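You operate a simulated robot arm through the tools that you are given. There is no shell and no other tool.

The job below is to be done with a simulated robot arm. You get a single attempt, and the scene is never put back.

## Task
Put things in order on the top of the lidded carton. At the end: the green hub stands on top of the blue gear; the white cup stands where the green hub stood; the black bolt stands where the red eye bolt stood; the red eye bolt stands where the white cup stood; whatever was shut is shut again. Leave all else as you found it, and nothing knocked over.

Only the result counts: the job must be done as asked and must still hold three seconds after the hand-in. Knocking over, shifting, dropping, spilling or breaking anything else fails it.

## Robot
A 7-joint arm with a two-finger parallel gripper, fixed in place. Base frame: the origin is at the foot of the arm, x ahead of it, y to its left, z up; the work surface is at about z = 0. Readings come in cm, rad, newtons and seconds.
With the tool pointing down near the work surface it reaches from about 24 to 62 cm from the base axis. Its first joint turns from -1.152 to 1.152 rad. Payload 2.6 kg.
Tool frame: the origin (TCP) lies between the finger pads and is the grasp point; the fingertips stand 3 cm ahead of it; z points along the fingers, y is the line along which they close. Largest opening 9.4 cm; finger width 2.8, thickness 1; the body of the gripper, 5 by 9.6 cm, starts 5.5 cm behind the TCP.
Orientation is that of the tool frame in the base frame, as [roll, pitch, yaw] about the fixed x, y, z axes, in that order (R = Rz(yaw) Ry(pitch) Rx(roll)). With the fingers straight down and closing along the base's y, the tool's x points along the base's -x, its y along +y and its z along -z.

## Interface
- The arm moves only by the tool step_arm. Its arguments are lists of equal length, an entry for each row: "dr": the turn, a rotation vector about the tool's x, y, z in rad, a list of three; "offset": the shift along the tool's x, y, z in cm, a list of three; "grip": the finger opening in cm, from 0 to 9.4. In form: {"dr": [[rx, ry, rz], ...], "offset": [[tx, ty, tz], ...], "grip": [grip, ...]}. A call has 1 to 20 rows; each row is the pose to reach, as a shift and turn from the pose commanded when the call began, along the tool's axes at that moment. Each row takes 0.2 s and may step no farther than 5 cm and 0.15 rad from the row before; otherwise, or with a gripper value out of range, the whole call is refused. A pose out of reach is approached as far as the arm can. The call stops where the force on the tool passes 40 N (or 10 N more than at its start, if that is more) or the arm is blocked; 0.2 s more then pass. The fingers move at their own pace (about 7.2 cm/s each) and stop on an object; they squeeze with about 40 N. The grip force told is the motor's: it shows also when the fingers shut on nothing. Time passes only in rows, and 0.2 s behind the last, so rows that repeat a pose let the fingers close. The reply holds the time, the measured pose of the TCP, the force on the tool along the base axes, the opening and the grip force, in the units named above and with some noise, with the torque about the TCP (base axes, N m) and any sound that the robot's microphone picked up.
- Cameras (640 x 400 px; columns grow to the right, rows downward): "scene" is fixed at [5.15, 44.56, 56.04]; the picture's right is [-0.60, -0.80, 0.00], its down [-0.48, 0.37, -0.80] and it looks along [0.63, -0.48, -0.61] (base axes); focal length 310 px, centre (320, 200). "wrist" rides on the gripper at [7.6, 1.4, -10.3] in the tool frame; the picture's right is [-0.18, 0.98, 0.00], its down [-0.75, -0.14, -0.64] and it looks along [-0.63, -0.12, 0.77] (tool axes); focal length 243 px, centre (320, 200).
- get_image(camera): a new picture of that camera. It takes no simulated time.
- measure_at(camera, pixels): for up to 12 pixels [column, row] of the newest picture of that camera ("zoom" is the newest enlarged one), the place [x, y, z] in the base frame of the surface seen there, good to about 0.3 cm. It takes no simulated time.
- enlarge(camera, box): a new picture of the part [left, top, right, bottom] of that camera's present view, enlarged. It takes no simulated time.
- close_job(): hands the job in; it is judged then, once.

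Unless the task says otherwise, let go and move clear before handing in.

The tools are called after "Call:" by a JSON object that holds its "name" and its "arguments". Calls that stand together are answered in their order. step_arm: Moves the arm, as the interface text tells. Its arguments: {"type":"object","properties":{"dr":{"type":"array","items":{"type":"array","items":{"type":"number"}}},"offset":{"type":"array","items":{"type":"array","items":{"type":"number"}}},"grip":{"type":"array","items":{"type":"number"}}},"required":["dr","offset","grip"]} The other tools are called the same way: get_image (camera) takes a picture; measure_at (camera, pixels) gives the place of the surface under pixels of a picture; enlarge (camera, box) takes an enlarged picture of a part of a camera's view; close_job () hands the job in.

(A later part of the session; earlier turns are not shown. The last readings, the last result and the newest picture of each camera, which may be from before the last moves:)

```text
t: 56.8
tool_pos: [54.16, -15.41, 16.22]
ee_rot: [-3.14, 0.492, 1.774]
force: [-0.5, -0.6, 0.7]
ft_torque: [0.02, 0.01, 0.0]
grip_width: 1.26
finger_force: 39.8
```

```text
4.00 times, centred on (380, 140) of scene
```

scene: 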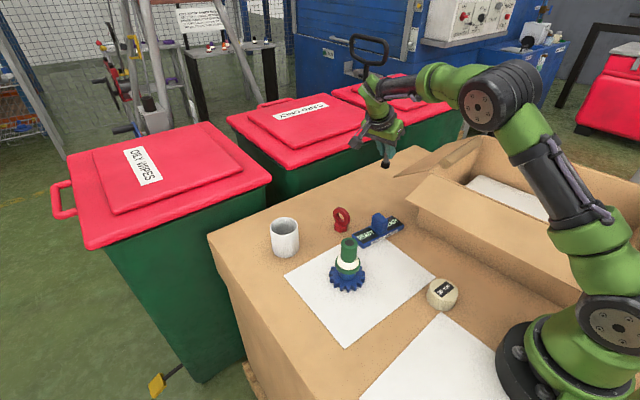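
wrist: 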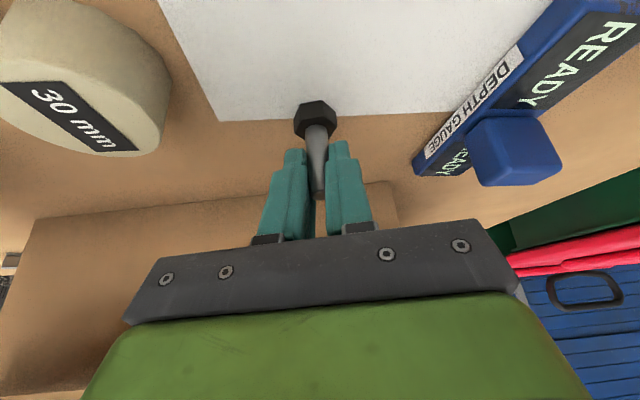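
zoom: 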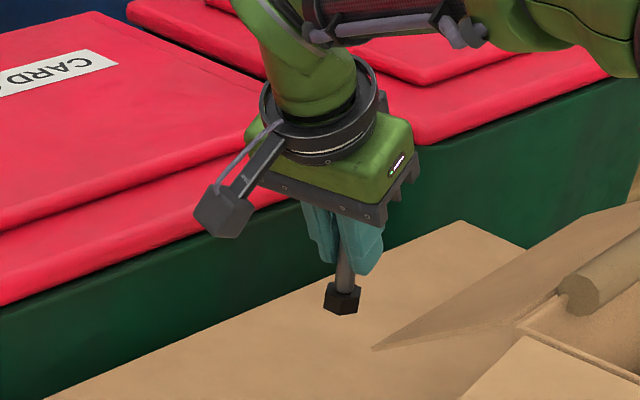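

I'll set the bolt down here. Lowering 9.8 cm straight down first.

Call:
{"name": "step_arm", "arguments": {"dr": [[0, 0, 0], [0, 0, 0], [0, 0, 0], [0, 0, 0]], "offset": [[1.42, 0, 2.64], [2.85, 0, 5.28], [4.04, 0, 7.48], [4.65, 0, 8.62]], "grip": [0.6, 0.6, 0.6, 0.6]}}

Call:
{"name": "enlarge", "arguments": {"camera": "scene", "box": [340, 120, 420, 190]}}

```text
t: 57.8
tool_pos: [54.43, -15.19, 6.23]
ee_rot: [-3.14, 0.493, 1.773]
force: [0.5, -0.3, -0.8]
ft_torque: [0.05, 0.03, -0.02]
grip_width: 1.29
finger_force: 39.6
```

```text
5.71 times, centred on (380, 155) of scene
```

zoom: 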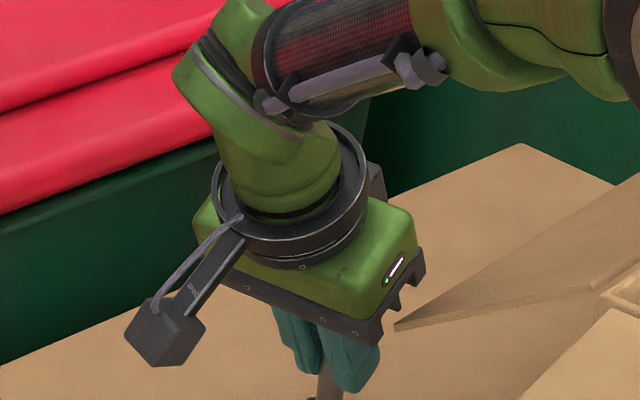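

No contact yet. I'll step down gently.

Call:
{"name": "step_arm", "arguments": {"dr": [[0, 0, 0], [0, 0, 0]], "offset": [[0.095, 0, 0.176], [0.14, 0, 0.264]], "grip": [0.6, 0.6]}}

```text
t: 58.4
tool_pos: [54.32, -15.25, 6.16]
ee_rot: [3.141, 0.493, 1.772]
force: [-5.8, 2.7, 13.1]
ft_torque: [0.23, 0.33, 0.0]
grip_width: 1.26
finger_force: 39.7
```

Contact at 13 N. I'll open gradually to let it stand.

Call:
{"name": "step_arm", "arguments": {"dr": [[0, 0, 0], [0, 0, 0], [0, 0, 0], [0, 0, 0], [0, 0, 0]], "offset": [[-0.04, 0, -0.07], [-0.04, 0, -0.07], [-0.04, 0, -0.07], [-0.04, 0, -0.07], [-0.04, 0, -0.07]], "grip": [0.6, 1.6, 2.5, 3.5, 4]}}

Call:
{"name": "get_image", "arguments": {"camera": "wrist"}}

Call:
{"name": "enlarge", "arguments": {"camera": "scene", "box": [340, 130, 420, 200]}}

```text
t: 59.6
tool_pos: [54.3, -15.16, 6.0]
ee_rot: [-3.14, 0.492, 1.771]
force: [-0.1, 0.1, 0.1]
ft_torque: [-0.01, -0.02, 0.03]
grip_width: 3.99
finger_force: 0.1
```

```text
taken
```

wrist: 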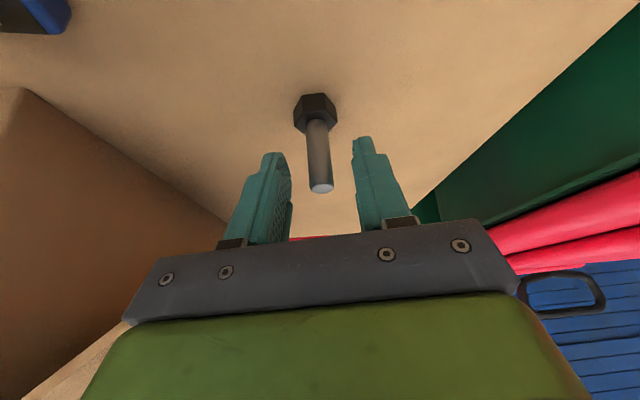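

```text
5.71 times, centred on (380, 165) of scene
```

zoom: 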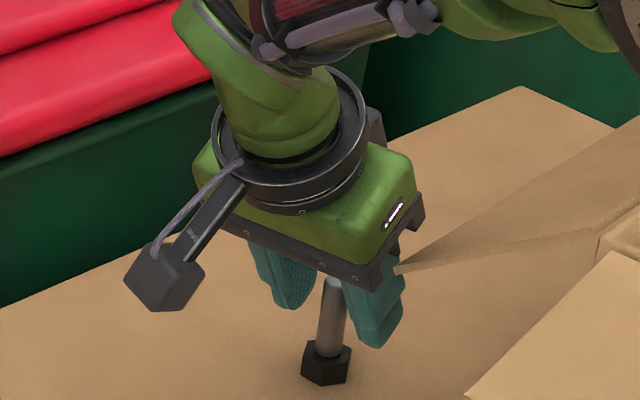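

The bolt stands upright. I'll back off along the tool axis.

Call:
{"name": "step_arm", "arguments": {"dr": [[0, 0, 0], [0, 0, 0], [0, 0, 0], [0, 0, 0]], "offset": [[0, 0, -2.5], [0, 0, -5], [0, 0, -8], [0, 0, -11]], "grip": [4, 4, 4, 4]}}

Call:
{"name": "enlarge", "arguments": {"camera": "scene", "box": [340, 130, 420, 200]}}

Call:
{"name": "get_image", "arguments": {"camera": "wrist"}}

```text
t: 60.6
tool_pos: [53.23, -9.99, 15.94]
ee_rot: [-3.14, 0.493, 1.771]
force: [0.9, 0.0, 0.4]
ft_torque: [-0.01, -0.01, 0.0]
grip_width: 3.99
finger_force: 0.1
```

```text
5.71 times, centred on (380, 165) of scene
```

zoom: 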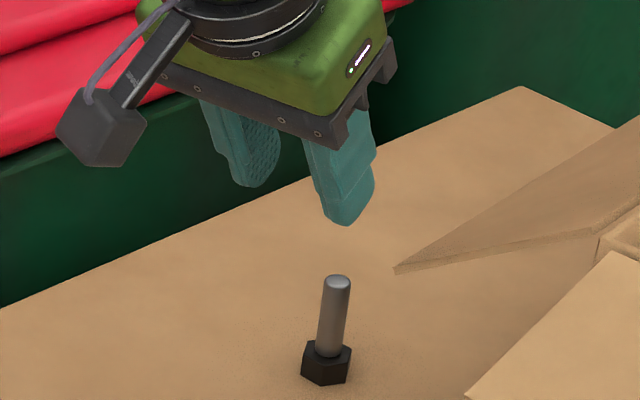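

```text
taken
```

wrist: 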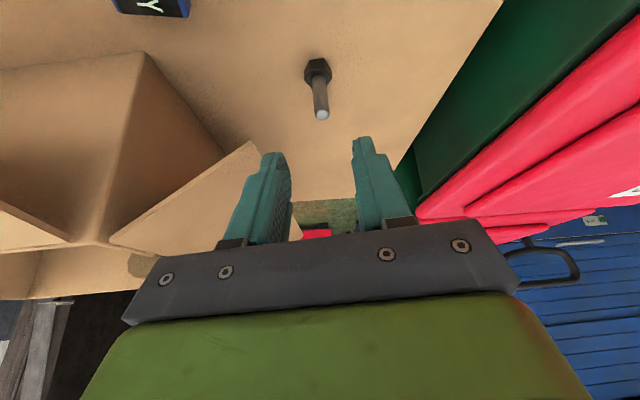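

The bolt stands cleanly at zoom (328,330). I'll measure its position before regrasping it vertically.

Call:
{"name": "measure_at", "arguments": {"camera": "zoom", "pixels": [[337, 281], [320, 310], [347, 310], [326, 375], [310, 365], [345, 370], [326, 358], [332, 320]]}}

Call:
{"name": "enlarge", "arguments": {"camera": "wrist", "box": [272, 40, 368, 130]}}

Call:
{"name": "measure_at", "arguments": {"camera": "wrist", "pixels": [[321, 114], [319, 90], [318, 70], [307, 72], [330, 70], [318, 60]]}}

```text
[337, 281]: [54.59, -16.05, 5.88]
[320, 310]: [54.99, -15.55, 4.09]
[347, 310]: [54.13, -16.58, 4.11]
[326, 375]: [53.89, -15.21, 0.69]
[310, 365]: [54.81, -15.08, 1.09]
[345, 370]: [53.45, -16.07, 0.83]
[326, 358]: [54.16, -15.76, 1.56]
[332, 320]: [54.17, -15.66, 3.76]
```

```text
4.44 times, centred on (320, 85) of wrist
```

zoom: 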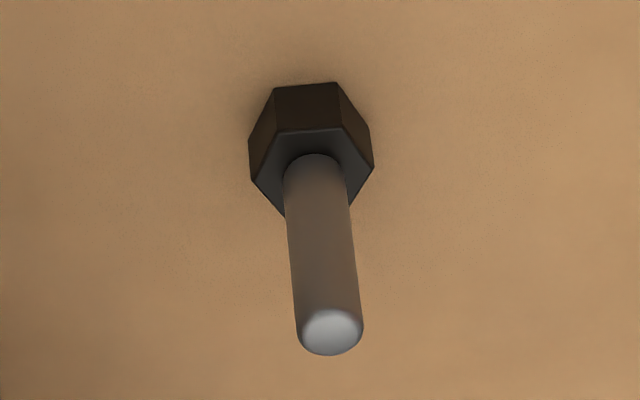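

```text
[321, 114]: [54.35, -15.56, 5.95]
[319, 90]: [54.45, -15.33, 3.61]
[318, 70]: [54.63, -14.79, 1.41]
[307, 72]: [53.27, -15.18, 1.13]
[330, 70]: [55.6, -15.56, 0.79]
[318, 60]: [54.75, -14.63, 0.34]
```

The bolt centre is about (54.5,-16.0). I'll level the tool and turn the yaw back to about 0.12 for a vertical regrasp high on the shank.

Call:
{"name": "step_arm", "arguments": {"dr": [[0, 0.125, 0], [0, 0.25, 0], [0, 0.375, 0], [0, 0.493, 0]], "offset": [[0, 0, 0], [0, 0, 0], [0, 0, 0], [0, 0, 0]], "grip": [4, 4, 4, 4]}}

Call:
{"name": "step_arm", "arguments": {"dr": [[0, 0, 0.14], [0, 0, 0.28], [0, 0, 0.42], [0, 0, 0.56], [0, 0, 0.7], [0, 0, 0.84], [0, 0, 0.98], [0, 0, 1.12], [0, 0, 1.26], [0, 0, 1.4], [0, 0, 1.54], [0, 0, 1.65]], "offset": [[0, 0, 0], [0, 0, 0], [0, 0, 0], [0, 0, 0], [0, 0, 0], [0, 0, 0], [0, 0, 0], [0, 0, 0], [0, 0, 0], [0, 0, 0], [0, 0, 0], [0, 0, 0]], "grip": [4, 4, 4, 4, 4, 4, 4, 4, 4, 4, 4, 4]}}

Call:
{"name": "get_image", "arguments": {"camera": "wrist"}}

```text
t: 61.6
tool_pos: [53.29, -10.05, 15.87]
ee_rot: [3.141, -0.003, 1.772]
force: [-0.5, 0.3, 0.3]
ft_torque: [0.01, 0.01, 0.0]
grip_width: 4.0
finger_force: 0.1
```

```text
t: 64.2
tool_pos: [53.29, -10.04, 15.7]
ee_rot: [3.141, 0.002, 0.119]
force: [-0.2, -0.4, -0.5]
ft_torque: [-0.01, 0.02, 0.02]
grip_width: 4.01
finger_force: 0.2
```

```text
taken
```

wrist: 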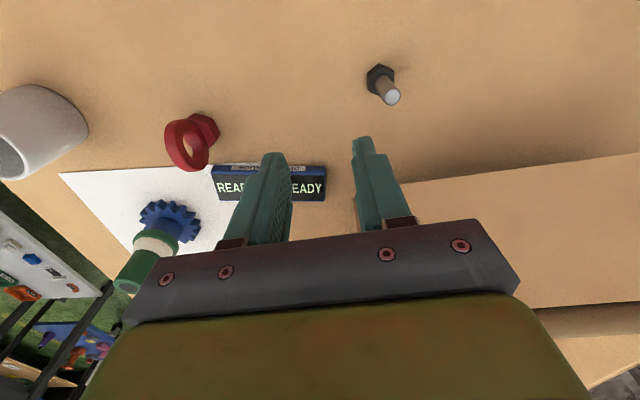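

The bolt's top at wrist (393,97) works out to about (54.5,-15.85). I'll move above it and check alignment.

Call:
{"name": "step_arm", "arguments": {"dr": [[0, 0, 0], [0, 0, 0]], "offset": [[0.25, 3, 1], [0.5, 5.9, 3.5]], "grip": [4, 4]}}

Call:
{"name": "get_image", "arguments": {"camera": "wrist"}}

Call:
{"name": "enlarge", "arguments": {"camera": "wrist", "box": [256, 90, 384, 170]}}

```text
t: 64.8
tool_pos: [54.54, -15.85, 12.18]
ee_rot: [-3.139, -0.001, 0.121]
force: [-0.2, -0.6, 0.5]
ft_torque: [0.02, -0.03, 0.03]
grip_width: 3.98
finger_force: 0.1
```

```text
taken
```

wrist: 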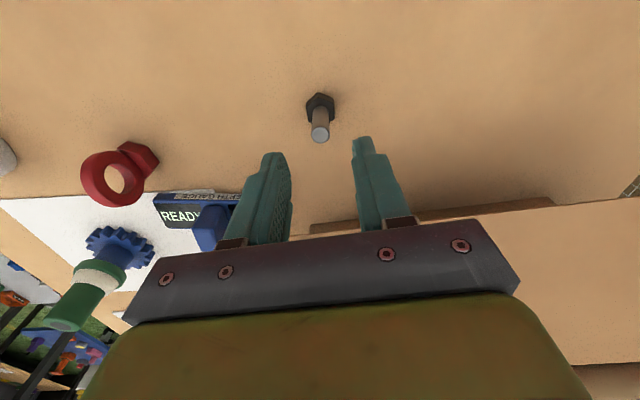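

```text
5.00 times, centred on (320, 130) of wrist
```

zoom: 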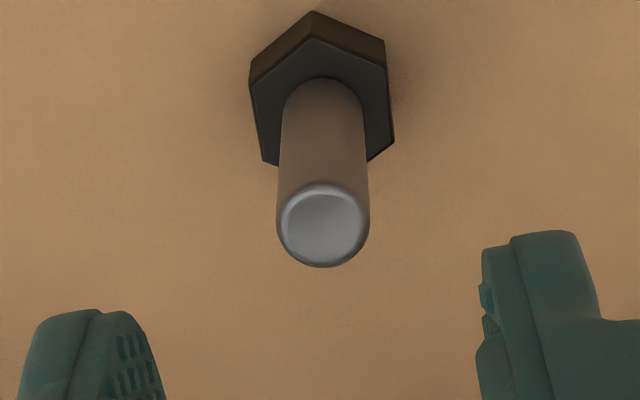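

The shank top at zoom (323,223) sits on the tool axis within 1 mm. I'll lower to z≈7.3 so only the fingertips hold the top of the shank, then close.

Call:
{"name": "step_arm", "arguments": {"dr": [[0, 0, 0], [0, 0, 0], [0, 0, 0], [0, 0, 0], [0, 0, 0], [0, 0, 0], [0, 0, 0]], "offset": [[0, 0, 2.5], [0, 0, 4.6], [0, 0, 4.9], [0, 0, 4.9], [0, 0, 4.9], [0, 0, 4.9], [0, 0, 4.9]], "grip": [4, 4, 3, 2, 1.5, 0.6, 0.6]}}

Call:
{"name": "get_image", "arguments": {"camera": "wrist"}}

Call:
{"name": "enlarge", "arguments": {"camera": "scene", "box": [340, 120, 420, 190]}}

```text
t: 66.4
tool_pos: [54.55, -15.85, 7.27]
ee_rot: [-3.14, 0.002, 0.12]
force: [-0.8, 0.6, 0.7]
ft_torque: [0.04, 0.02, 0.0]
grip_width: 1.22
finger_force: 40.0
```

```text
taken
```

wrist: 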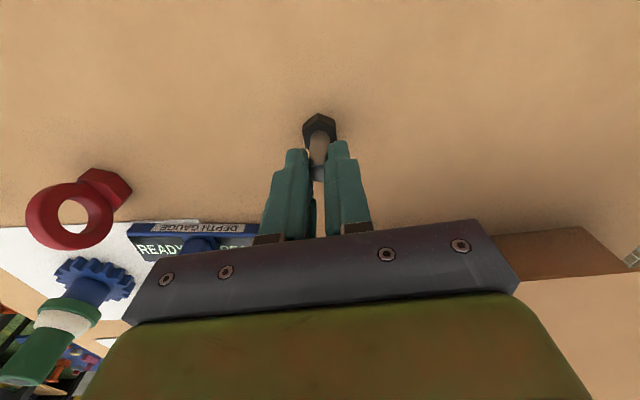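

```text
5.71 times, centred on (380, 155) of scene
```

zoom: 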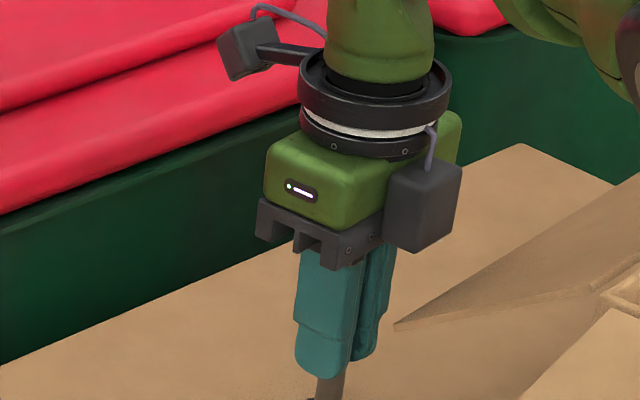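

Gripped at 1.22 cm. I'll lift 1.2 cm and carry it along the outside of the flap to about (52.65,-30.4).

Call:
{"name": "step_arm", "arguments": {"dr": [[0, 0, 0], [0, 0, 0], [0, 0, 0], [0, 0, 0], [0, 0, 0], [0, 0, 0]], "offset": [[0, 0, -0.6], [0, 0, -1.2], [-0.73, 2.84, -1.2], [-1.6, 6.26, -1.2], [-2.6, 10.2, -1.2], [-3.63, 14.22, -1.2]], "grip": [0.6, 0.6, 0.6, 0.6, 0.6, 0.6]}}

Call:
{"name": "get_image", "arguments": {"camera": "wrist"}}

Call:
{"name": "enlarge", "arguments": {"camera": "scene", "box": [380, 110, 480, 190]}}

```text
t: 67.8
tool_pos: [52.54, -30.33, 8.46]
ee_rot: [-3.14, 0.003, 0.123]
force: [0.1, 0.5, -0.5]
ft_torque: [-0.01, 0.06, -0.01]
grip_width: 1.23
finger_force: 40.6
```

```text
taken
```

wrist: 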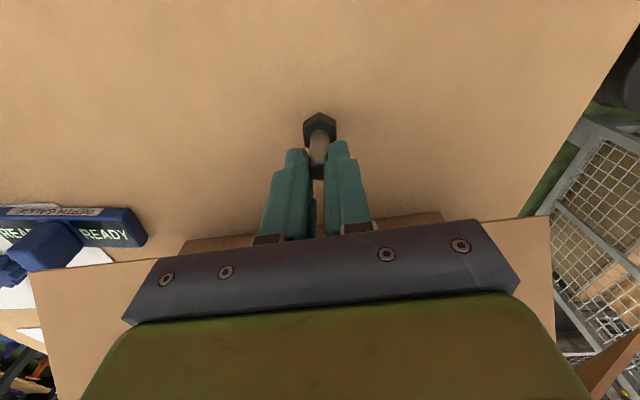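

```text
5.00 times, centred on (430, 150) of scene
```

zoom: 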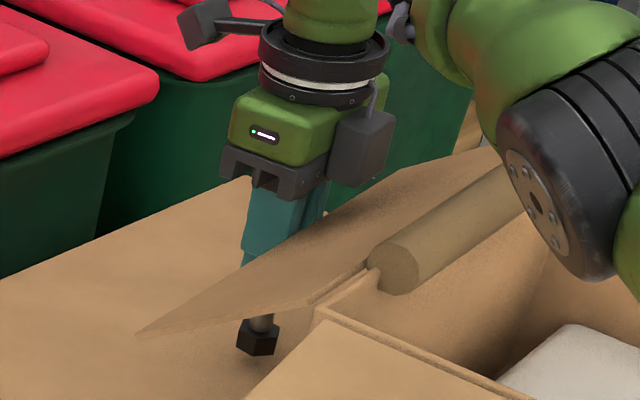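

The bolt hangs upright just outside the flap edge at (52.54,-30.33), with the hand clear. I'll lower it to the surface.

Call:
{"name": "step_arm", "arguments": {"dr": [[0, 0, 0], [0, 0, 0]], "offset": [[0, 0, 0.6], [0, 0, 1.0]], "grip": [0.6, 0.6]}}

Call:
{"name": "step_arm", "arguments": {"dr": [[0, 0, 0]], "offset": [[0, 0, 0.15]], "grip": [0.6]}}

```text
t: 68.4
tool_pos: [52.53, -30.45, 7.51]
ee_rot: [3.141, 0.001, 0.122]
force: [0.1, -0.3, -0.8]
ft_torque: [-0.01, 0.02, 0.0]
grip_width: 1.2
finger_force: 39.8
```

```text
t: 68.8
tool_pos: [52.53, -30.35, 7.41]
ee_rot: [3.141, 0.0, 0.119]
force: [0.7, -0.2, 3.8]
ft_torque: [0.01, 0.06, -0.01]
grip_width: 1.18
finger_force: 39.9
```

Gentle contact (+3.8 N). I'll open the fingers.

Call:
{"name": "step_arm", "arguments": {"dr": [[0, 0, 0], [0, 0, 0], [0, 0, 0], [0, 0, 0]], "offset": [[0, 0, 0], [0, 0, 0], [0, 0, 0], [0, 0, 0]], "grip": [1.6, 2.4, 3.2, 4]}}

Call:
{"name": "get_image", "arguments": {"camera": "wrist"}}

Call:
{"name": "enlarge", "arguments": {"camera": "scene", "box": [380, 120, 480, 200]}}

```text
t: 69.8
tool_pos: [52.54, -30.45, 7.5]
ee_rot: [3.141, 0.002, 0.121]
force: [-0.3, 0.6, -0.1]
ft_torque: [-0.01, -0.01, -0.01]
grip_width: 3.98
finger_force: 0.0
```

```text
taken
```

wrist: 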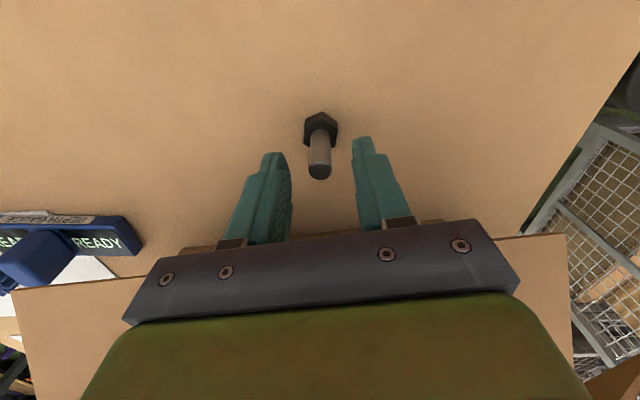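

```text
5.00 times, centred on (430, 160) of scene
```

zoom: 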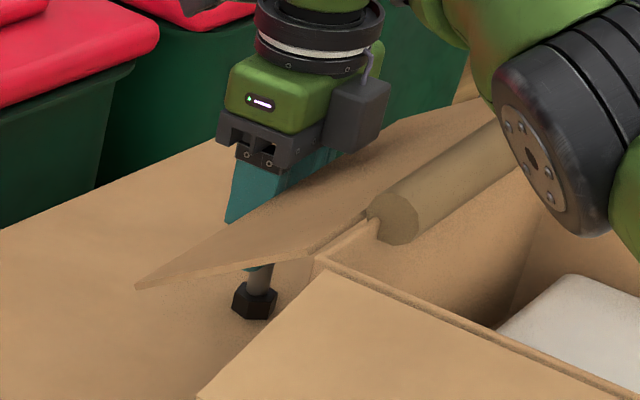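

The bolt stands at about (52.5,-30.4). I'll rise just enough to clear its top, then back away toward +y.

Call:
{"name": "step_arm", "arguments": {"dr": [[0, 0, 0], [0, 0, 0], [0, 0, 0], [0, 0, 0], [0, 0, 0]], "offset": [[0, 0, -1.2], [0, 0, -2.4], [0.98, -3.91, -2.4], [1.7, -6.4, -3.2], [2.4, -8.8, -4.5]], "grip": [4, 4, 4, 4, 4]}}

Call:
{"name": "get_image", "arguments": {"camera": "wrist"}}

Call:
{"name": "enlarge", "arguments": {"camera": "scene", "box": [380, 120, 480, 200]}}

```text
t: 71.0
tool_pos: [53.99, -21.45, 11.98]
ee_rot: [3.14, 0.002, 0.12]
force: [0.5, 0.0, 0.0]
ft_torque: [0.01, 0.01, -0.02]
grip_width: 3.99
finger_force: 0.0
```

```text
taken
```

wrist: 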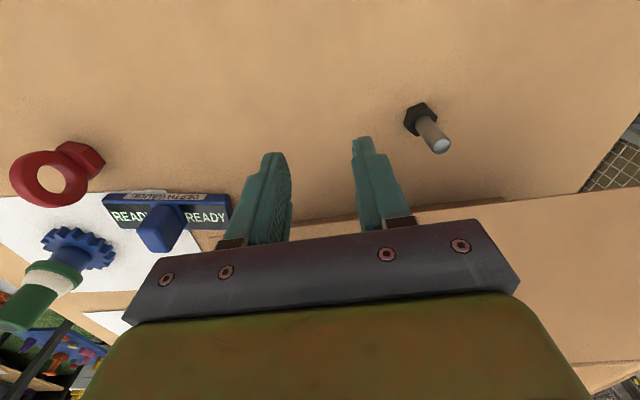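

```text
5.00 times, centred on (430, 160) of scene
```

zoom: 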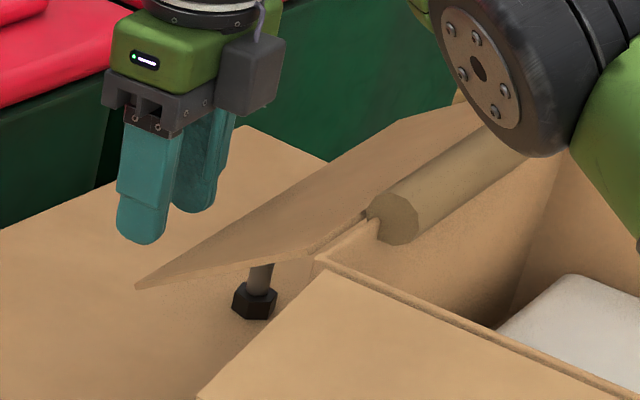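

The black bolt stands at about (52.5,-30.4), just outside the flap edge, and still needs to slide about 3–4 cm inward. To pin down where the eye bolt originally stood, I'll first take a close calibrated look at the parked eye bolt.

Call:
{"name": "measure_at", "arguments": {"camera": "wrist", "pixels": [[441, 145], [430, 128], [420, 105], [408, 122], [436, 112], [416, 135]]}}

Call:
{"name": "step_arm", "arguments": {"dr": [[0, 0, 0], [0, 0, 0], [0, 0, 0], [0, 0, 0], [0, 0, 0], [0, 0, 0]], "offset": [[0, -3, -2], [0, -7, -4], [0, -11.3, -5], [0, -15.6, -5], [0, -19.9, -5], [-0.1, -24.2, -5]], "grip": [4, 4, 4, 4, 4, 4]}}

Call:
{"name": "get_image", "arguments": {"camera": "wrist"}}

```text
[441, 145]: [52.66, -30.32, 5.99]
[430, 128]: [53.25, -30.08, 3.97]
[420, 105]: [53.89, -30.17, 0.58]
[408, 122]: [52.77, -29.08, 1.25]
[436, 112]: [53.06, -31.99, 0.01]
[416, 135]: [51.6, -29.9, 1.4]
```

```text
t: 72.4
tool_pos: [50.87, 2.63, 17.03]
ee_rot: [-3.14, 0.002, 0.122]
force: [1.1, 0.0, -0.6]
ft_torque: [0.01, 0.02, 0.04]
grip_width: 3.97
finger_force: 0.1
```

```text
taken
```

wrist: 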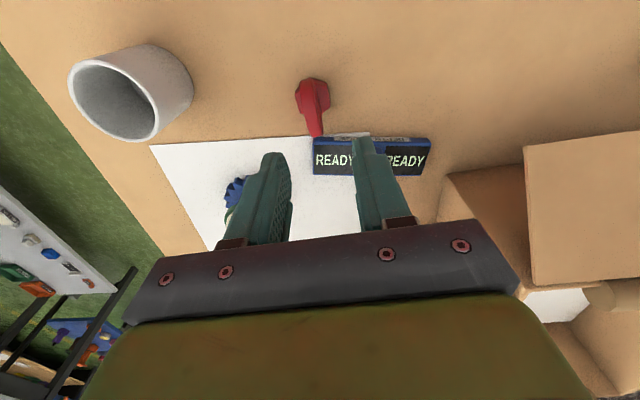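

Call:
{"name": "enlarge", "arguments": {"camera": "wrist", "box": [265, 65, 361, 145]}}

Call:
{"name": "measure_at", "arguments": {"camera": "wrist", "pixels": [[312, 79], [298, 88], [326, 82], [330, 98], [315, 100], [312, 120], [317, 135], [322, 130], [300, 105]]}}

```text
5.00 times, centred on (313, 105) of wrist
```

zoom: 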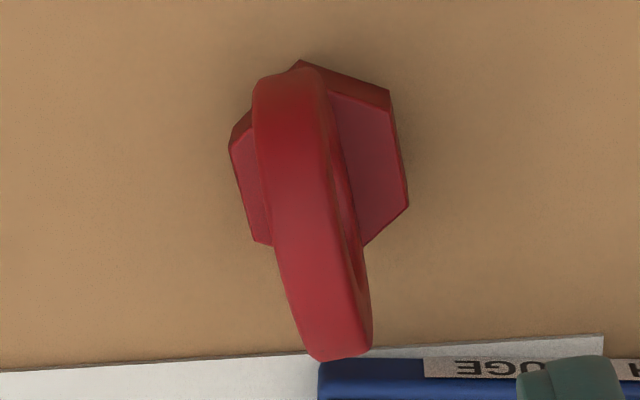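

```text
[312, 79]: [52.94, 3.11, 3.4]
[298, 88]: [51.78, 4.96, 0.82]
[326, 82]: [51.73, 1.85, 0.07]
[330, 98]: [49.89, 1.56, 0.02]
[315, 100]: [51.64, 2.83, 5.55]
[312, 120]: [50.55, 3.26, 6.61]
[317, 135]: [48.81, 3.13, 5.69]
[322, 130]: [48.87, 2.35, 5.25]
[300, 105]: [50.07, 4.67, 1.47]
```

By hexagon corners and the grip geometry, the eye bolt originally stood at about (48.8,-30.9). The black bolt must slide about 3.8 cm inward along the flap normal from (52.5,-30.4). I'll reorient the hand (yaw 1.70) outside the flap to use the outer face of one open finger as a low pusher.

Call:
{"name": "step_arm", "arguments": {"dr": [[0, 0, -0.13], [0, 0, -0.26], [0, 0, -0.39], [0, 0, -0.52], [0, 0, -0.65], [0, 0, -0.78], [0, 0, -0.91], [0, 0, -1.04], [0, 0, -1.17], [0, 0, -1.3], [0, 0, -1.44], [0, 0, -1.58]], "offset": [[0.1, 1.5, 0], [0.2, 3, 0], [0.3, 4.5, 0], [0.4, 6, 0], [0.5, 7.5, 0], [0.6, 9, 0], [0.7, 10.5, 0], [0.8, 12, 0], [0.95, 13.7, 0], [1.1, 15.4, 0], [1.2, 17.2, 0], [1.34, 18.9, 0]], "grip": [4, 4, 4, 4, 4, 4, 5, 6, 6.4, 6.4, 6.4, 6.4]}}

```text
t: 75.0
tool_pos: [54.47, -15.88, 17.03]
ee_rot: [-3.14, -0.001, 1.704]
force: [0.3, 0.4, 1.2]
ft_torque: [-0.05, 0.0, 0.04]
grip_width: 6.4
finger_force: 0.1
```

In position. Now I'll tilt 0.55 rad toward +y and move to the stand-off point behind the pushing start.

Call:
{"name": "step_arm", "arguments": {"dr": [[0, -0.137, 0], [0, -0.275, 0], [0, -0.412, 0], [0, -0.55, 0], [0, -0.55, 0]], "offset": [[-1.8, 0.5, 0.5], [-3.7, 1, 1.5], [-5.6, 1.5, 3], [-7.5, 2, 4.8], [-9.27, 2.32, 6.5]], "grip": [6.4, 6.4, 6.4, 6.4, 6.4]}}

Call:
{"name": "get_image", "arguments": {"camera": "wrist"}}

Call:
{"name": "get_image", "arguments": {"camera": "scene"}}

```text
t: 76.2
tool_pos: [58.0, -24.8, 10.52]
ee_rot: [-3.14, 0.552, 1.703]
force: [-0.1, -0.5, -0.1]
ft_torque: [0.03, 0.0, -0.01]
grip_width: 6.38
finger_force: 0.0
```

```text
taken
```

wrist: 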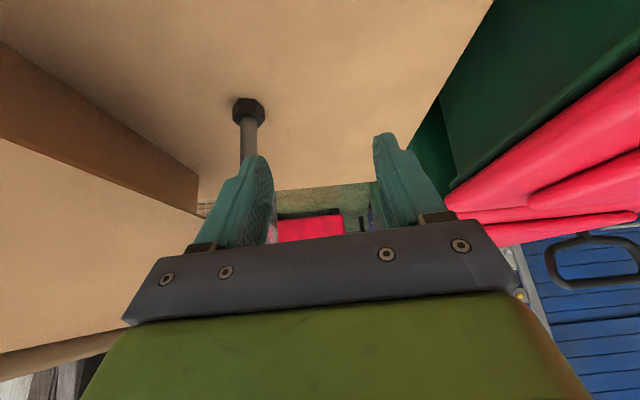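

```text
taken
```

scene: 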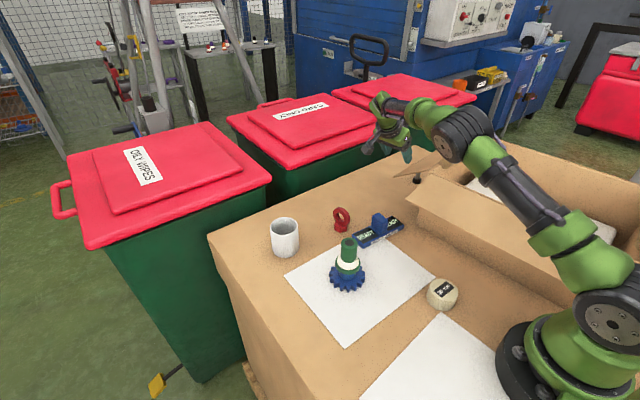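

The image agrees with the computed geometry: the bolt centre lies 6.15 cm to the inner side of the tool axis and the finger's outer face is at 4.2 cm. I'll slide down along the tool axis beside the bolt.

Call:
{"name": "step_arm", "arguments": {"dr": [[0, 0, 0], [0, 0, 0], [0, 0, 0], [0, 0, 0]], "offset": [[0, 0, 2], [0, 0, 4], [0, 0, 5.5], [0, 0, 6.5]], "grip": [6.4, 6.4, 6.4, 6.4]}}

Call:
{"name": "get_image", "arguments": {"camera": "wrist"}}

Call:
{"name": "enlarge", "arguments": {"camera": "scene", "box": [370, 110, 470, 200]}}

```text
t: 77.2
tool_pos: [58.3, -28.36, 4.99]
ee_rot: [-3.14, 0.55, 1.702]
force: [0.4, 1.0, 0.8]
ft_torque: [-0.04, 0.0, -0.05]
grip_width: 6.42
finger_force: 0.1
```

```text
taken
```

wrist: 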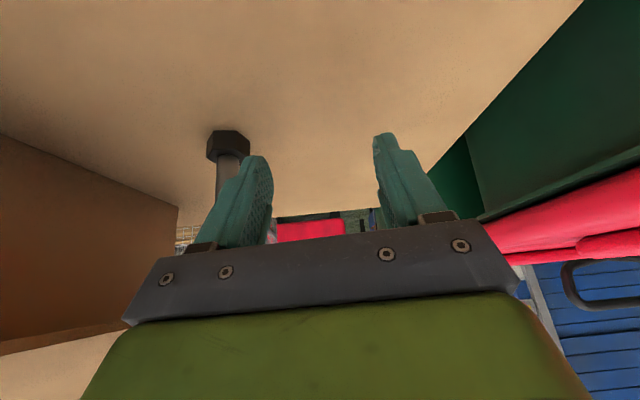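

```text
4.44 times, centred on (420, 155) of scene
```

zoom: 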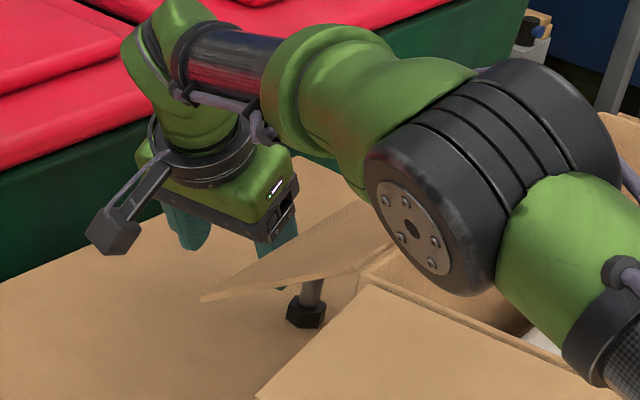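

The finger is beside the bolt and not touching. Before going lower I'll check the elbow's clearance above the box.

Call:
{"name": "measure_at", "arguments": {"camera": "zoom", "pixels": [[460, 285], [490, 290], [410, 255], [540, 340], [580, 380], [400, 200], [330, 150], [310, 300], [240, 285], [275, 250]]}}

Call:
{"name": "enlarge", "arguments": {"camera": "wrist", "box": [170, 110, 330, 220]}}

```text
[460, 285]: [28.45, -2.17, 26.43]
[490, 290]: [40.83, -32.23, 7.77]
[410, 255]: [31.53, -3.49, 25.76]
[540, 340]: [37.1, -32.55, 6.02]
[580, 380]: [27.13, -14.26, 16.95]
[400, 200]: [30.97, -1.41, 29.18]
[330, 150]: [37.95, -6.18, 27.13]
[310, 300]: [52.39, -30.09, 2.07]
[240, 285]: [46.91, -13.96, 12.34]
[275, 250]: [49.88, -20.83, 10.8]
```

```text
3.64 times, centred on (250, 165) of wrist
```

zoom: 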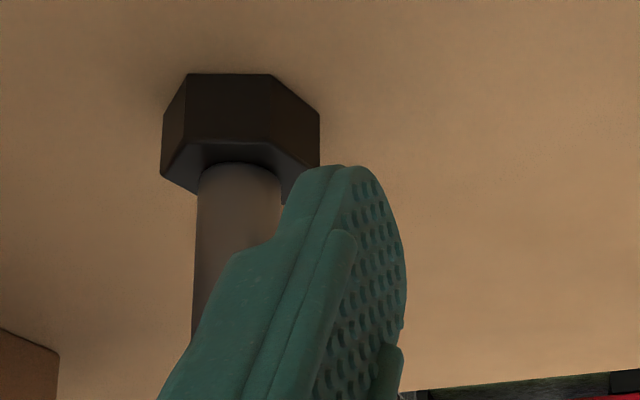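

The elbow clears the box by about 9 cm. The fingertip part is thinner than its root, so it will meet the hex head first. I'll lower the last bit so the tip sits near the table beside the bolt's head.

Call:
{"name": "step_arm", "arguments": {"dr": [[0, 0, 0], [0, 0, 0], [0, 0, 0]], "offset": [[0.1, 0, 0.6], [0.2, 0, 1.2], [0.26, 0, 1.53]], "grip": [6.4, 6.4, 6.4]}}

Call:
{"name": "enlarge", "arguments": {"camera": "wrist", "box": [150, 110, 310, 220]}}

Call:
{"name": "enlarge", "arguments": {"camera": "scene", "box": [390, 150, 450, 200]}}

```text
t: 78.0
tool_pos: [58.51, -28.86, 3.44]
ee_rot: [-3.14, 0.55, 1.7]
force: [-0.2, 1.0, -1.0]
ft_torque: [0.02, -0.03, 0.0]
grip_width: 6.39
finger_force: 0.1
```

```text
3.64 times, centred on (230, 165) of wrist
```

zoom: 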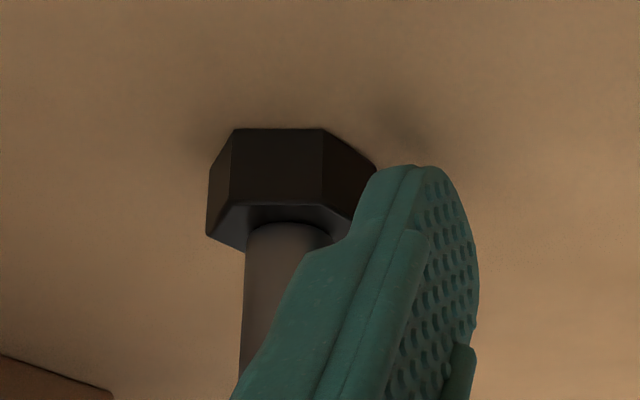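

```text
8.00 times, centred on (420, 175) of scene
```

zoom: 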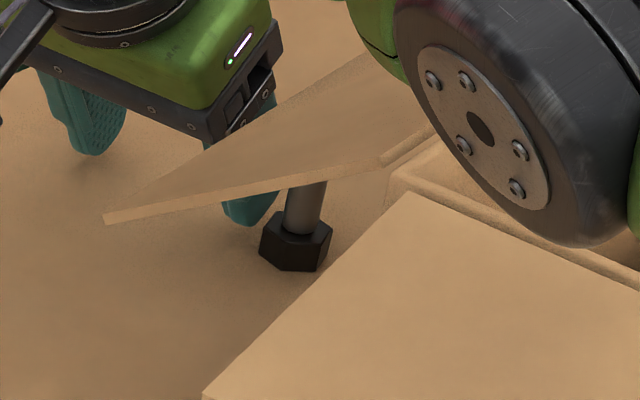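

The tip is beside the bolt head near the table (scene zoom (245,205)). I'll start pushing inward slowly and check after first contact.

Call:
{"name": "step_arm", "arguments": {"dr": [[0, 0, 0], [0, 0, 0], [0, 0, 0], [0, 0, 0], [0, 0, 0], [0, 0, 0]], "offset": [[0, -0.2, 0], [0, -0.4, 0], [0, -0.6, 0], [0, -0.8, 0], [0, -1.0, 0], [0, -1.2, 0]], "grip": [6.4, 6.4, 6.4, 6.4, 6.4, 6.4]}}

Call:
{"name": "enlarge", "arguments": {"camera": "wrist", "box": [150, 110, 310, 220]}}

Call:
{"name": "enlarge", "arguments": {"camera": "scene", "box": [390, 150, 450, 200]}}

```text
t: 79.4
tool_pos: [57.35, -28.97, 3.48]
ee_rot: [-3.14, 0.55, 1.702]
force: [0.3, 0.6, 0.3]
ft_torque: [0.01, 0.0, 0.0]
grip_width: 6.36
finger_force: 0.0
```

```text
3.64 times, centred on (230, 165) of wrist
```

zoom: 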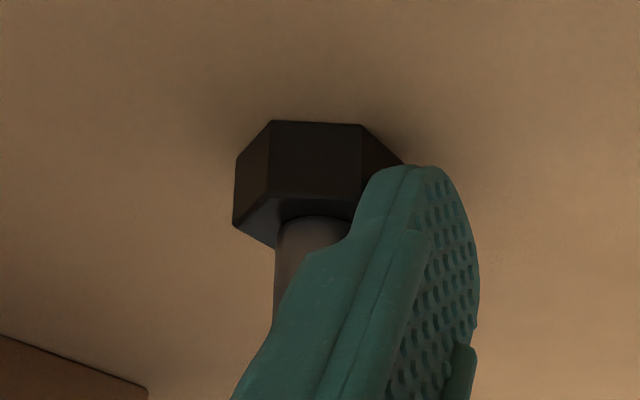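

```text
8.00 times, centred on (420, 175) of scene
```

zoom: 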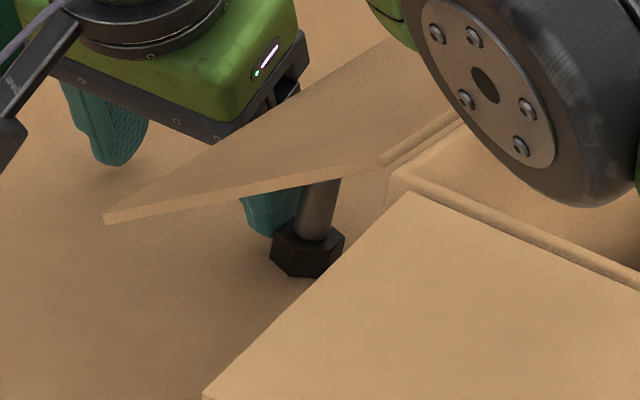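

The bolt slid inward and stays upright. I'll continue pushing at the same slow pace.

Call:
{"name": "step_arm", "arguments": {"dr": [[0, 0, 0], [0, 0, 0], [0, 0, 0], [0, 0, 0], [0, 0, 0]], "offset": [[0, -0.2, 0], [0, -0.4, 0], [0, -0.6, 0], [0, -0.8, 0], [0, -1.0, 0]], "grip": [6.4, 6.4, 6.4, 6.4, 6.4]}}

Call:
{"name": "enlarge", "arguments": {"camera": "wrist", "box": [150, 110, 310, 220]}}

Call:
{"name": "enlarge", "arguments": {"camera": "scene", "box": [390, 150, 450, 200]}}

```text
t: 80.6
tool_pos: [56.24, -29.12, 3.49]
ee_rot: [-3.139, 0.551, 1.702]
force: [0.8, 1.1, 0.3]
ft_torque: [-0.02, -0.01, -0.01]
grip_width: 6.42
finger_force: 0.0
```

```text
3.64 times, centred on (230, 165) of wrist
```

zoom: 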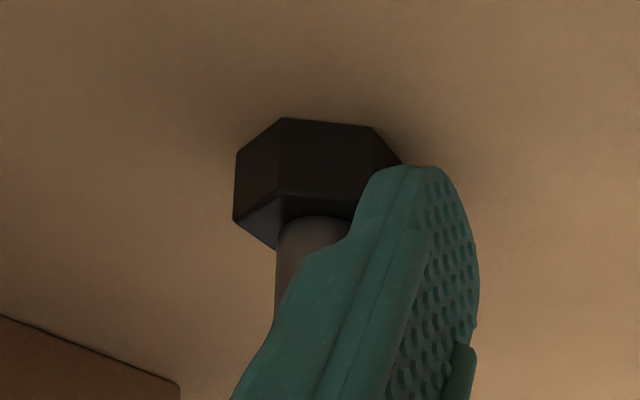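

```text
8.00 times, centred on (420, 175) of scene
```

zoom: 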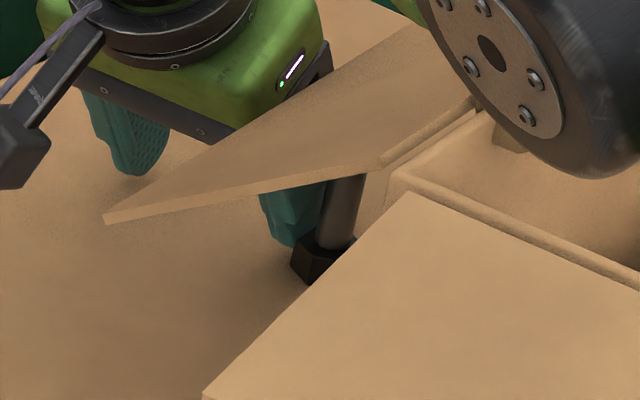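

Still upright; the bolt centre is now about 2.4 cm short of the goal. I'll push 0.65 cm more with the arm, then use the finger opening for the final part so the gripper body stays outside the flap.

Call:
{"name": "step_arm", "arguments": {"dr": [[0, 0, 0], [0, 0, 0], [0, 0, 0], [0, 0, 0], [0, 0, 0], [0, 0, 0], [0, 0, 0], [0, 0, 0], [0, 0, 0]], "offset": [[0, -0.2, 0], [0, -0.4, 0], [0, -0.65, 0], [0, -0.65, 0], [0, -0.65, 0], [0, -0.65, 0], [0, -0.65, 0], [0, -0.65, 0], [0, -0.65, 0]], "grip": [6.4, 6.4, 6.4, 6.7, 7.0, 7.3, 7.6, 7.9, 8.2]}}

Call:
{"name": "enlarge", "arguments": {"camera": "wrist", "box": [130, 110, 290, 220]}}

Call:
{"name": "enlarge", "arguments": {"camera": "scene", "box": [390, 140, 450, 190]}}

```text
t: 82.6
tool_pos: [55.54, -29.28, 3.55]
ee_rot: [-3.139, 0.548, 1.702]
force: [-0.4, -1.0, -0.1]
ft_torque: [-0.04, 0.01, -0.03]
grip_width: 8.19
finger_force: 0.1
```

```text
3.64 times, centred on (210, 165) of wrist
```

zoom: 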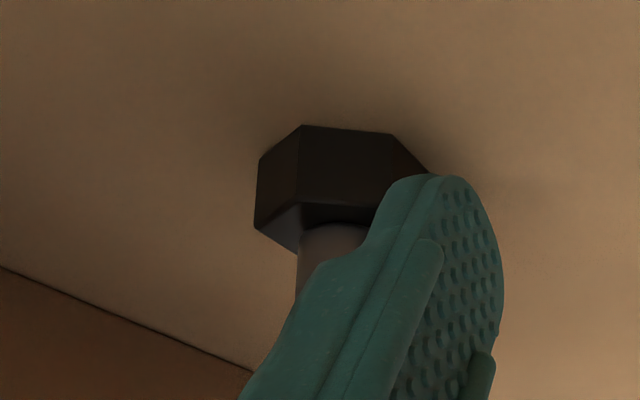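

```text
8.00 times, centred on (420, 165) of scene
```

zoom: 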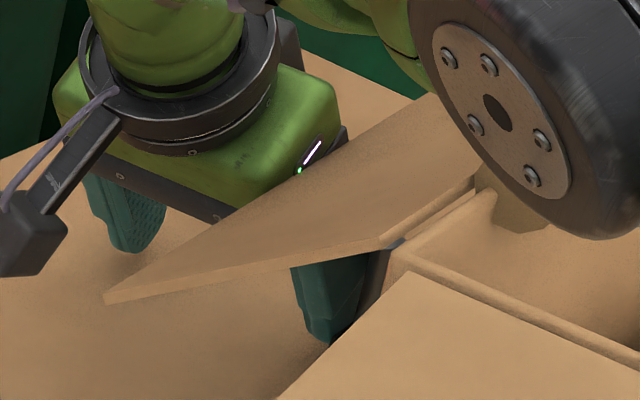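

The bolt is now about 0.7 cm short of the goal. I'll finish by opening the fingers to their full 9.4 cm.

Call:
{"name": "step_arm", "arguments": {"dr": [[0, 0, 0], [0, 0, 0], [0, 0, 0], [0, 0, 0], [0, 0, 0]], "offset": [[0, 0, 0], [0, 0, 0], [0, 0, 0], [0, 0, 0], [0, 0, 0]], "grip": [8.5, 8.8, 9.1, 9.4, 9.4]}}

Call:
{"name": "get_image", "arguments": {"camera": "wrist"}}

Call:
{"name": "enlarge", "arguments": {"camera": "wrist", "box": [110, 110, 270, 220]}}

```text
t: 83.8
tool_pos: [55.54, -29.22, 3.49]
ee_rot: [-3.141, 0.55, 1.7]
force: [0.3, -0.7, -0.7]
ft_torque: [0.04, -0.02, -0.04]
grip_width: 9.41
finger_force: 0.1
```

```text
taken
```

wrist: 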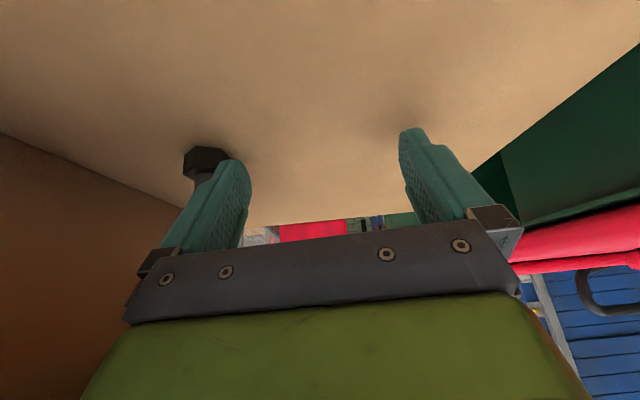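

```text
3.64 times, centred on (190, 165) of wrist
```

zoom: 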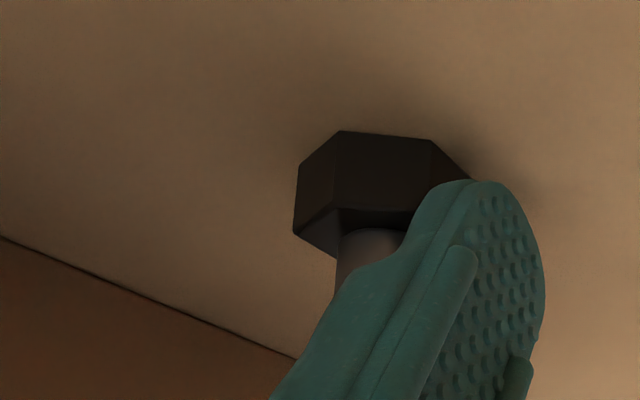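

The bolt still stands, with its head at zoom (380,185). I'll draw the finger back off it gently, then withdraw along the approach path.

Call:
{"name": "step_arm", "arguments": {"dr": [[0, 0, 0], [0, 0, 0], [0, 0, 0], [0, 0, 0], [0, 0, 0], [0, 0, 0], [0, 0, 0]], "offset": [[0, 0.2, 0], [0, 0.5, 0], [0, 1.0, 0], [0, 1.5, -0.5], [0, 2.0, -3], [0, 2.0, -6], [0, 2.0, -9]], "grip": [9.2, 8.6, 7.6, 6.4, 6, 6, 6]}}

Call:
{"name": "get_image", "arguments": {"camera": "wrist"}}

Call:
{"name": "enlarge", "arguments": {"camera": "scene", "box": [390, 140, 470, 200]}}

```text
t: 85.4
tool_pos: [57.19, -24.35, 11.2]
ee_rot: [-3.141, 0.551, 1.702]
force: [-0.4, 0.3, 0.1]
ft_torque: [-0.04, 0.01, 0.03]
grip_width: 6.0
finger_force: 0.0
```

```text
taken
```

wrist: 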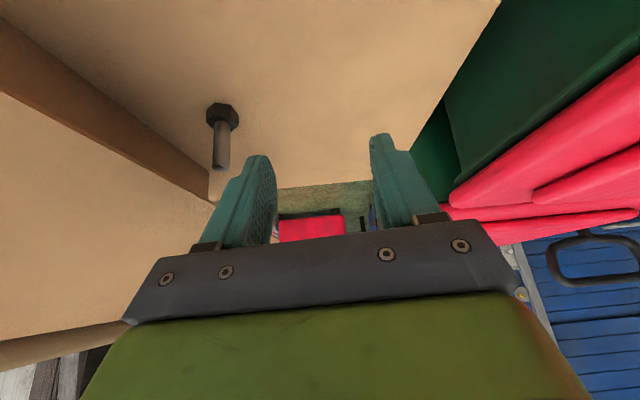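

```text
6.67 times, centred on (430, 170) of scene
```

zoom: 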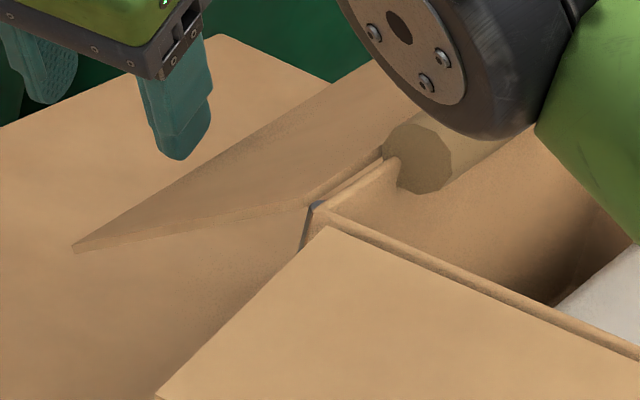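

The bolt is standing under the flap at wrist (221,135), the finger is clear, and the tube has not moved. I'll measure the bolt's final position.

Call:
{"name": "enlarge", "arguments": {"camera": "wrist", "box": [176, 90, 272, 180]}}

Call:
{"name": "measure_at", "arguments": {"camera": "wrist", "pixels": [[221, 163], [220, 145], [222, 104], [208, 110], [237, 108], [222, 118], [237, 122]]}}

```text
4.44 times, centred on (224, 135) of wrist
```

zoom: 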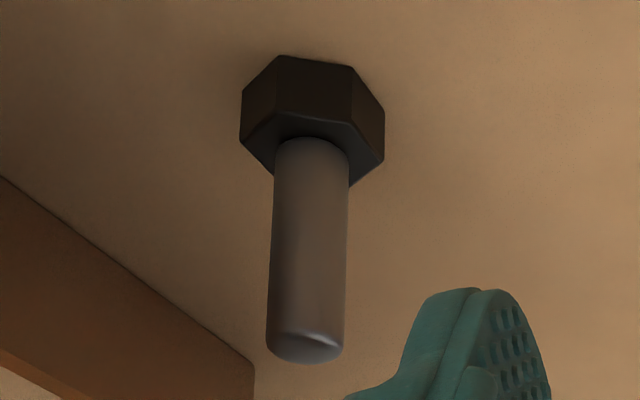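

```text
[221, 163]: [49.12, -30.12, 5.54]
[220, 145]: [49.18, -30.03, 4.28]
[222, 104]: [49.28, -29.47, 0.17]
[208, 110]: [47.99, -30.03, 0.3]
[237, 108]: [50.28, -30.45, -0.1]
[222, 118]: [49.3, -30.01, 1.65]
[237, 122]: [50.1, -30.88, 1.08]
```

The black bolt's centre is about (49.15,-30.7), within about 0.4 cm of where the eye bolt stood. Next is the cup, so I'll bring the hand back over open space before levelling it.

Call:
{"name": "step_arm", "arguments": {"dr": [[0, 0, 0], [0, 0, 0], [0, 0, 0], [0, 0, 0], [0, 0, 0]], "offset": [[2, -0.3, -3], [4.2, -0.8, -6], [6.4, -1.2, -9], [8.6, -1.6, -12], [10.7, -2.0, -14.5]], "grip": [6, 6, 6, 6, 6]}}

```text
t: 86.6
tool_pos: [53.03, -7.89, 17.87]
ee_rot: [-3.141, 0.55, 1.702]
force: [-0.9, -0.6, 0.7]
ft_torque: [0.02, 0.01, -0.01]
grip_width: 6.01
finger_force: 0.0
```

I'll level the tool now.

Call:
{"name": "step_arm", "arguments": {"dr": [[0, 0.138, 0], [0, 0.276, 0], [0, 0.414, 0], [0, 0.55, 0]], "offset": [[0, -0.8, -0.5], [0, -1.6, -1], [0, -2.4, -1.5], [0, -3.2, -2]], "grip": [6, 6, 7, 8]}}

```text
t: 87.6
tool_pos: [49.73, -7.35, 19.65]
ee_rot: [-3.138, -0.005, 1.702]
force: [1.1, -0.6, -0.2]
ft_torque: [0.01, 0.02, -0.04]
grip_width: 7.99
finger_force: 0.1
```

Now I'll turn to yaw π and travel over to look at the cup.

Call:
{"name": "step_arm", "arguments": {"dr": [[0, 0, -0.144], [0, 0, -0.288], [0, 0, -0.432], [0, 0, -0.576], [0, 0, -0.72], [0, 0, -0.864], [0, 0, -1.008], [0, 0, -1.152], [0, 0, -1.296], [0, 0, -1.44]], "offset": [[2.4, 0.15, 0], [4.9, 0.3, 0], [7.3, 0.45, 0], [9.8, 0.6, 0], [12.2, 0.75, 0], [14.6, 0.9, 0], [17.1, 1.05, 0], [19.5, 1.2, 0], [22, 1.35, 0], [24.4, 1.5, 0]], "grip": [8, 8.5, 9, 9.4, 9.4, 9.4, 9.4, 9.4, 9.4, 9.4]}}

Call:
{"name": "get_image", "arguments": {"camera": "wrist"}}

Call:
{"name": "get_image", "arguments": {"camera": "scene"}}

```text
t: 89.8
tool_pos: [47.86, 17.15, 19.64]
ee_rot: [3.14, -0.002, -3.14]
force: [0.2, -0.4, 0.9]
ft_torque: [0.0, 0.01, -0.01]
grip_width: 9.41
finger_force: 0.1
```

```text
taken
```

wrist: 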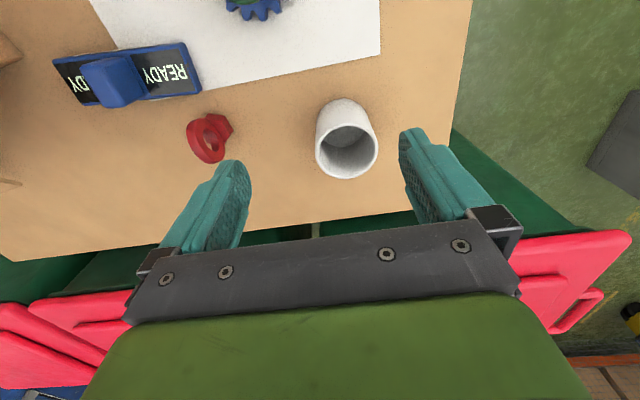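

```text
taken
```

scene: 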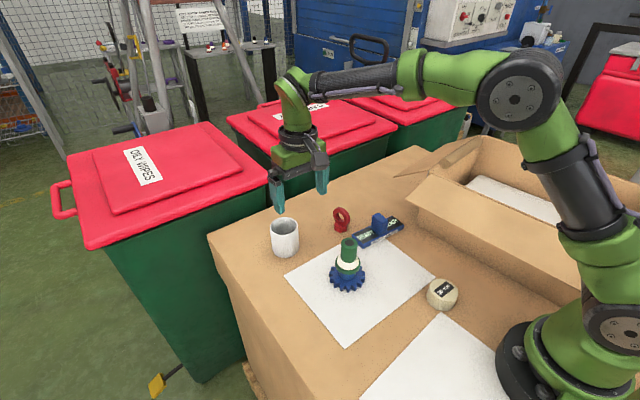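

The cup is at wrist (346,140), empty inside. I'll enlarge and measure its rim and base.

Call:
{"name": "enlarge", "arguments": {"camera": "wrist", "box": [292, 85, 404, 190]}}

Call:
{"name": "measure_at", "arguments": {"camera": "wrist", "pixels": [[319, 150], [375, 150], [346, 177], [344, 126], [345, 150], [344, 140], [345, 103], [325, 112], [366, 112], [320, 125], [372, 125]]}}

```text
3.81 times, centred on (348, 138) of wrist
```

zoom: 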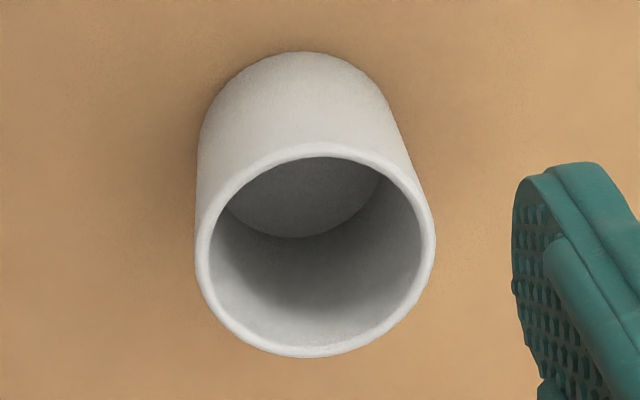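

```text
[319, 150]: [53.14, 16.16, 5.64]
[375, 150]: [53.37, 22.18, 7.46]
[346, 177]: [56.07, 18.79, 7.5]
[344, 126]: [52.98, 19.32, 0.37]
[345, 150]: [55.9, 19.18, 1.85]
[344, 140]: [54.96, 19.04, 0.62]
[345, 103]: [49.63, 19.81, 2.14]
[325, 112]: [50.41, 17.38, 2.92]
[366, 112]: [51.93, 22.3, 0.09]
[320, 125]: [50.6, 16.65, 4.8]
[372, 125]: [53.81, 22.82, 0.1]
```

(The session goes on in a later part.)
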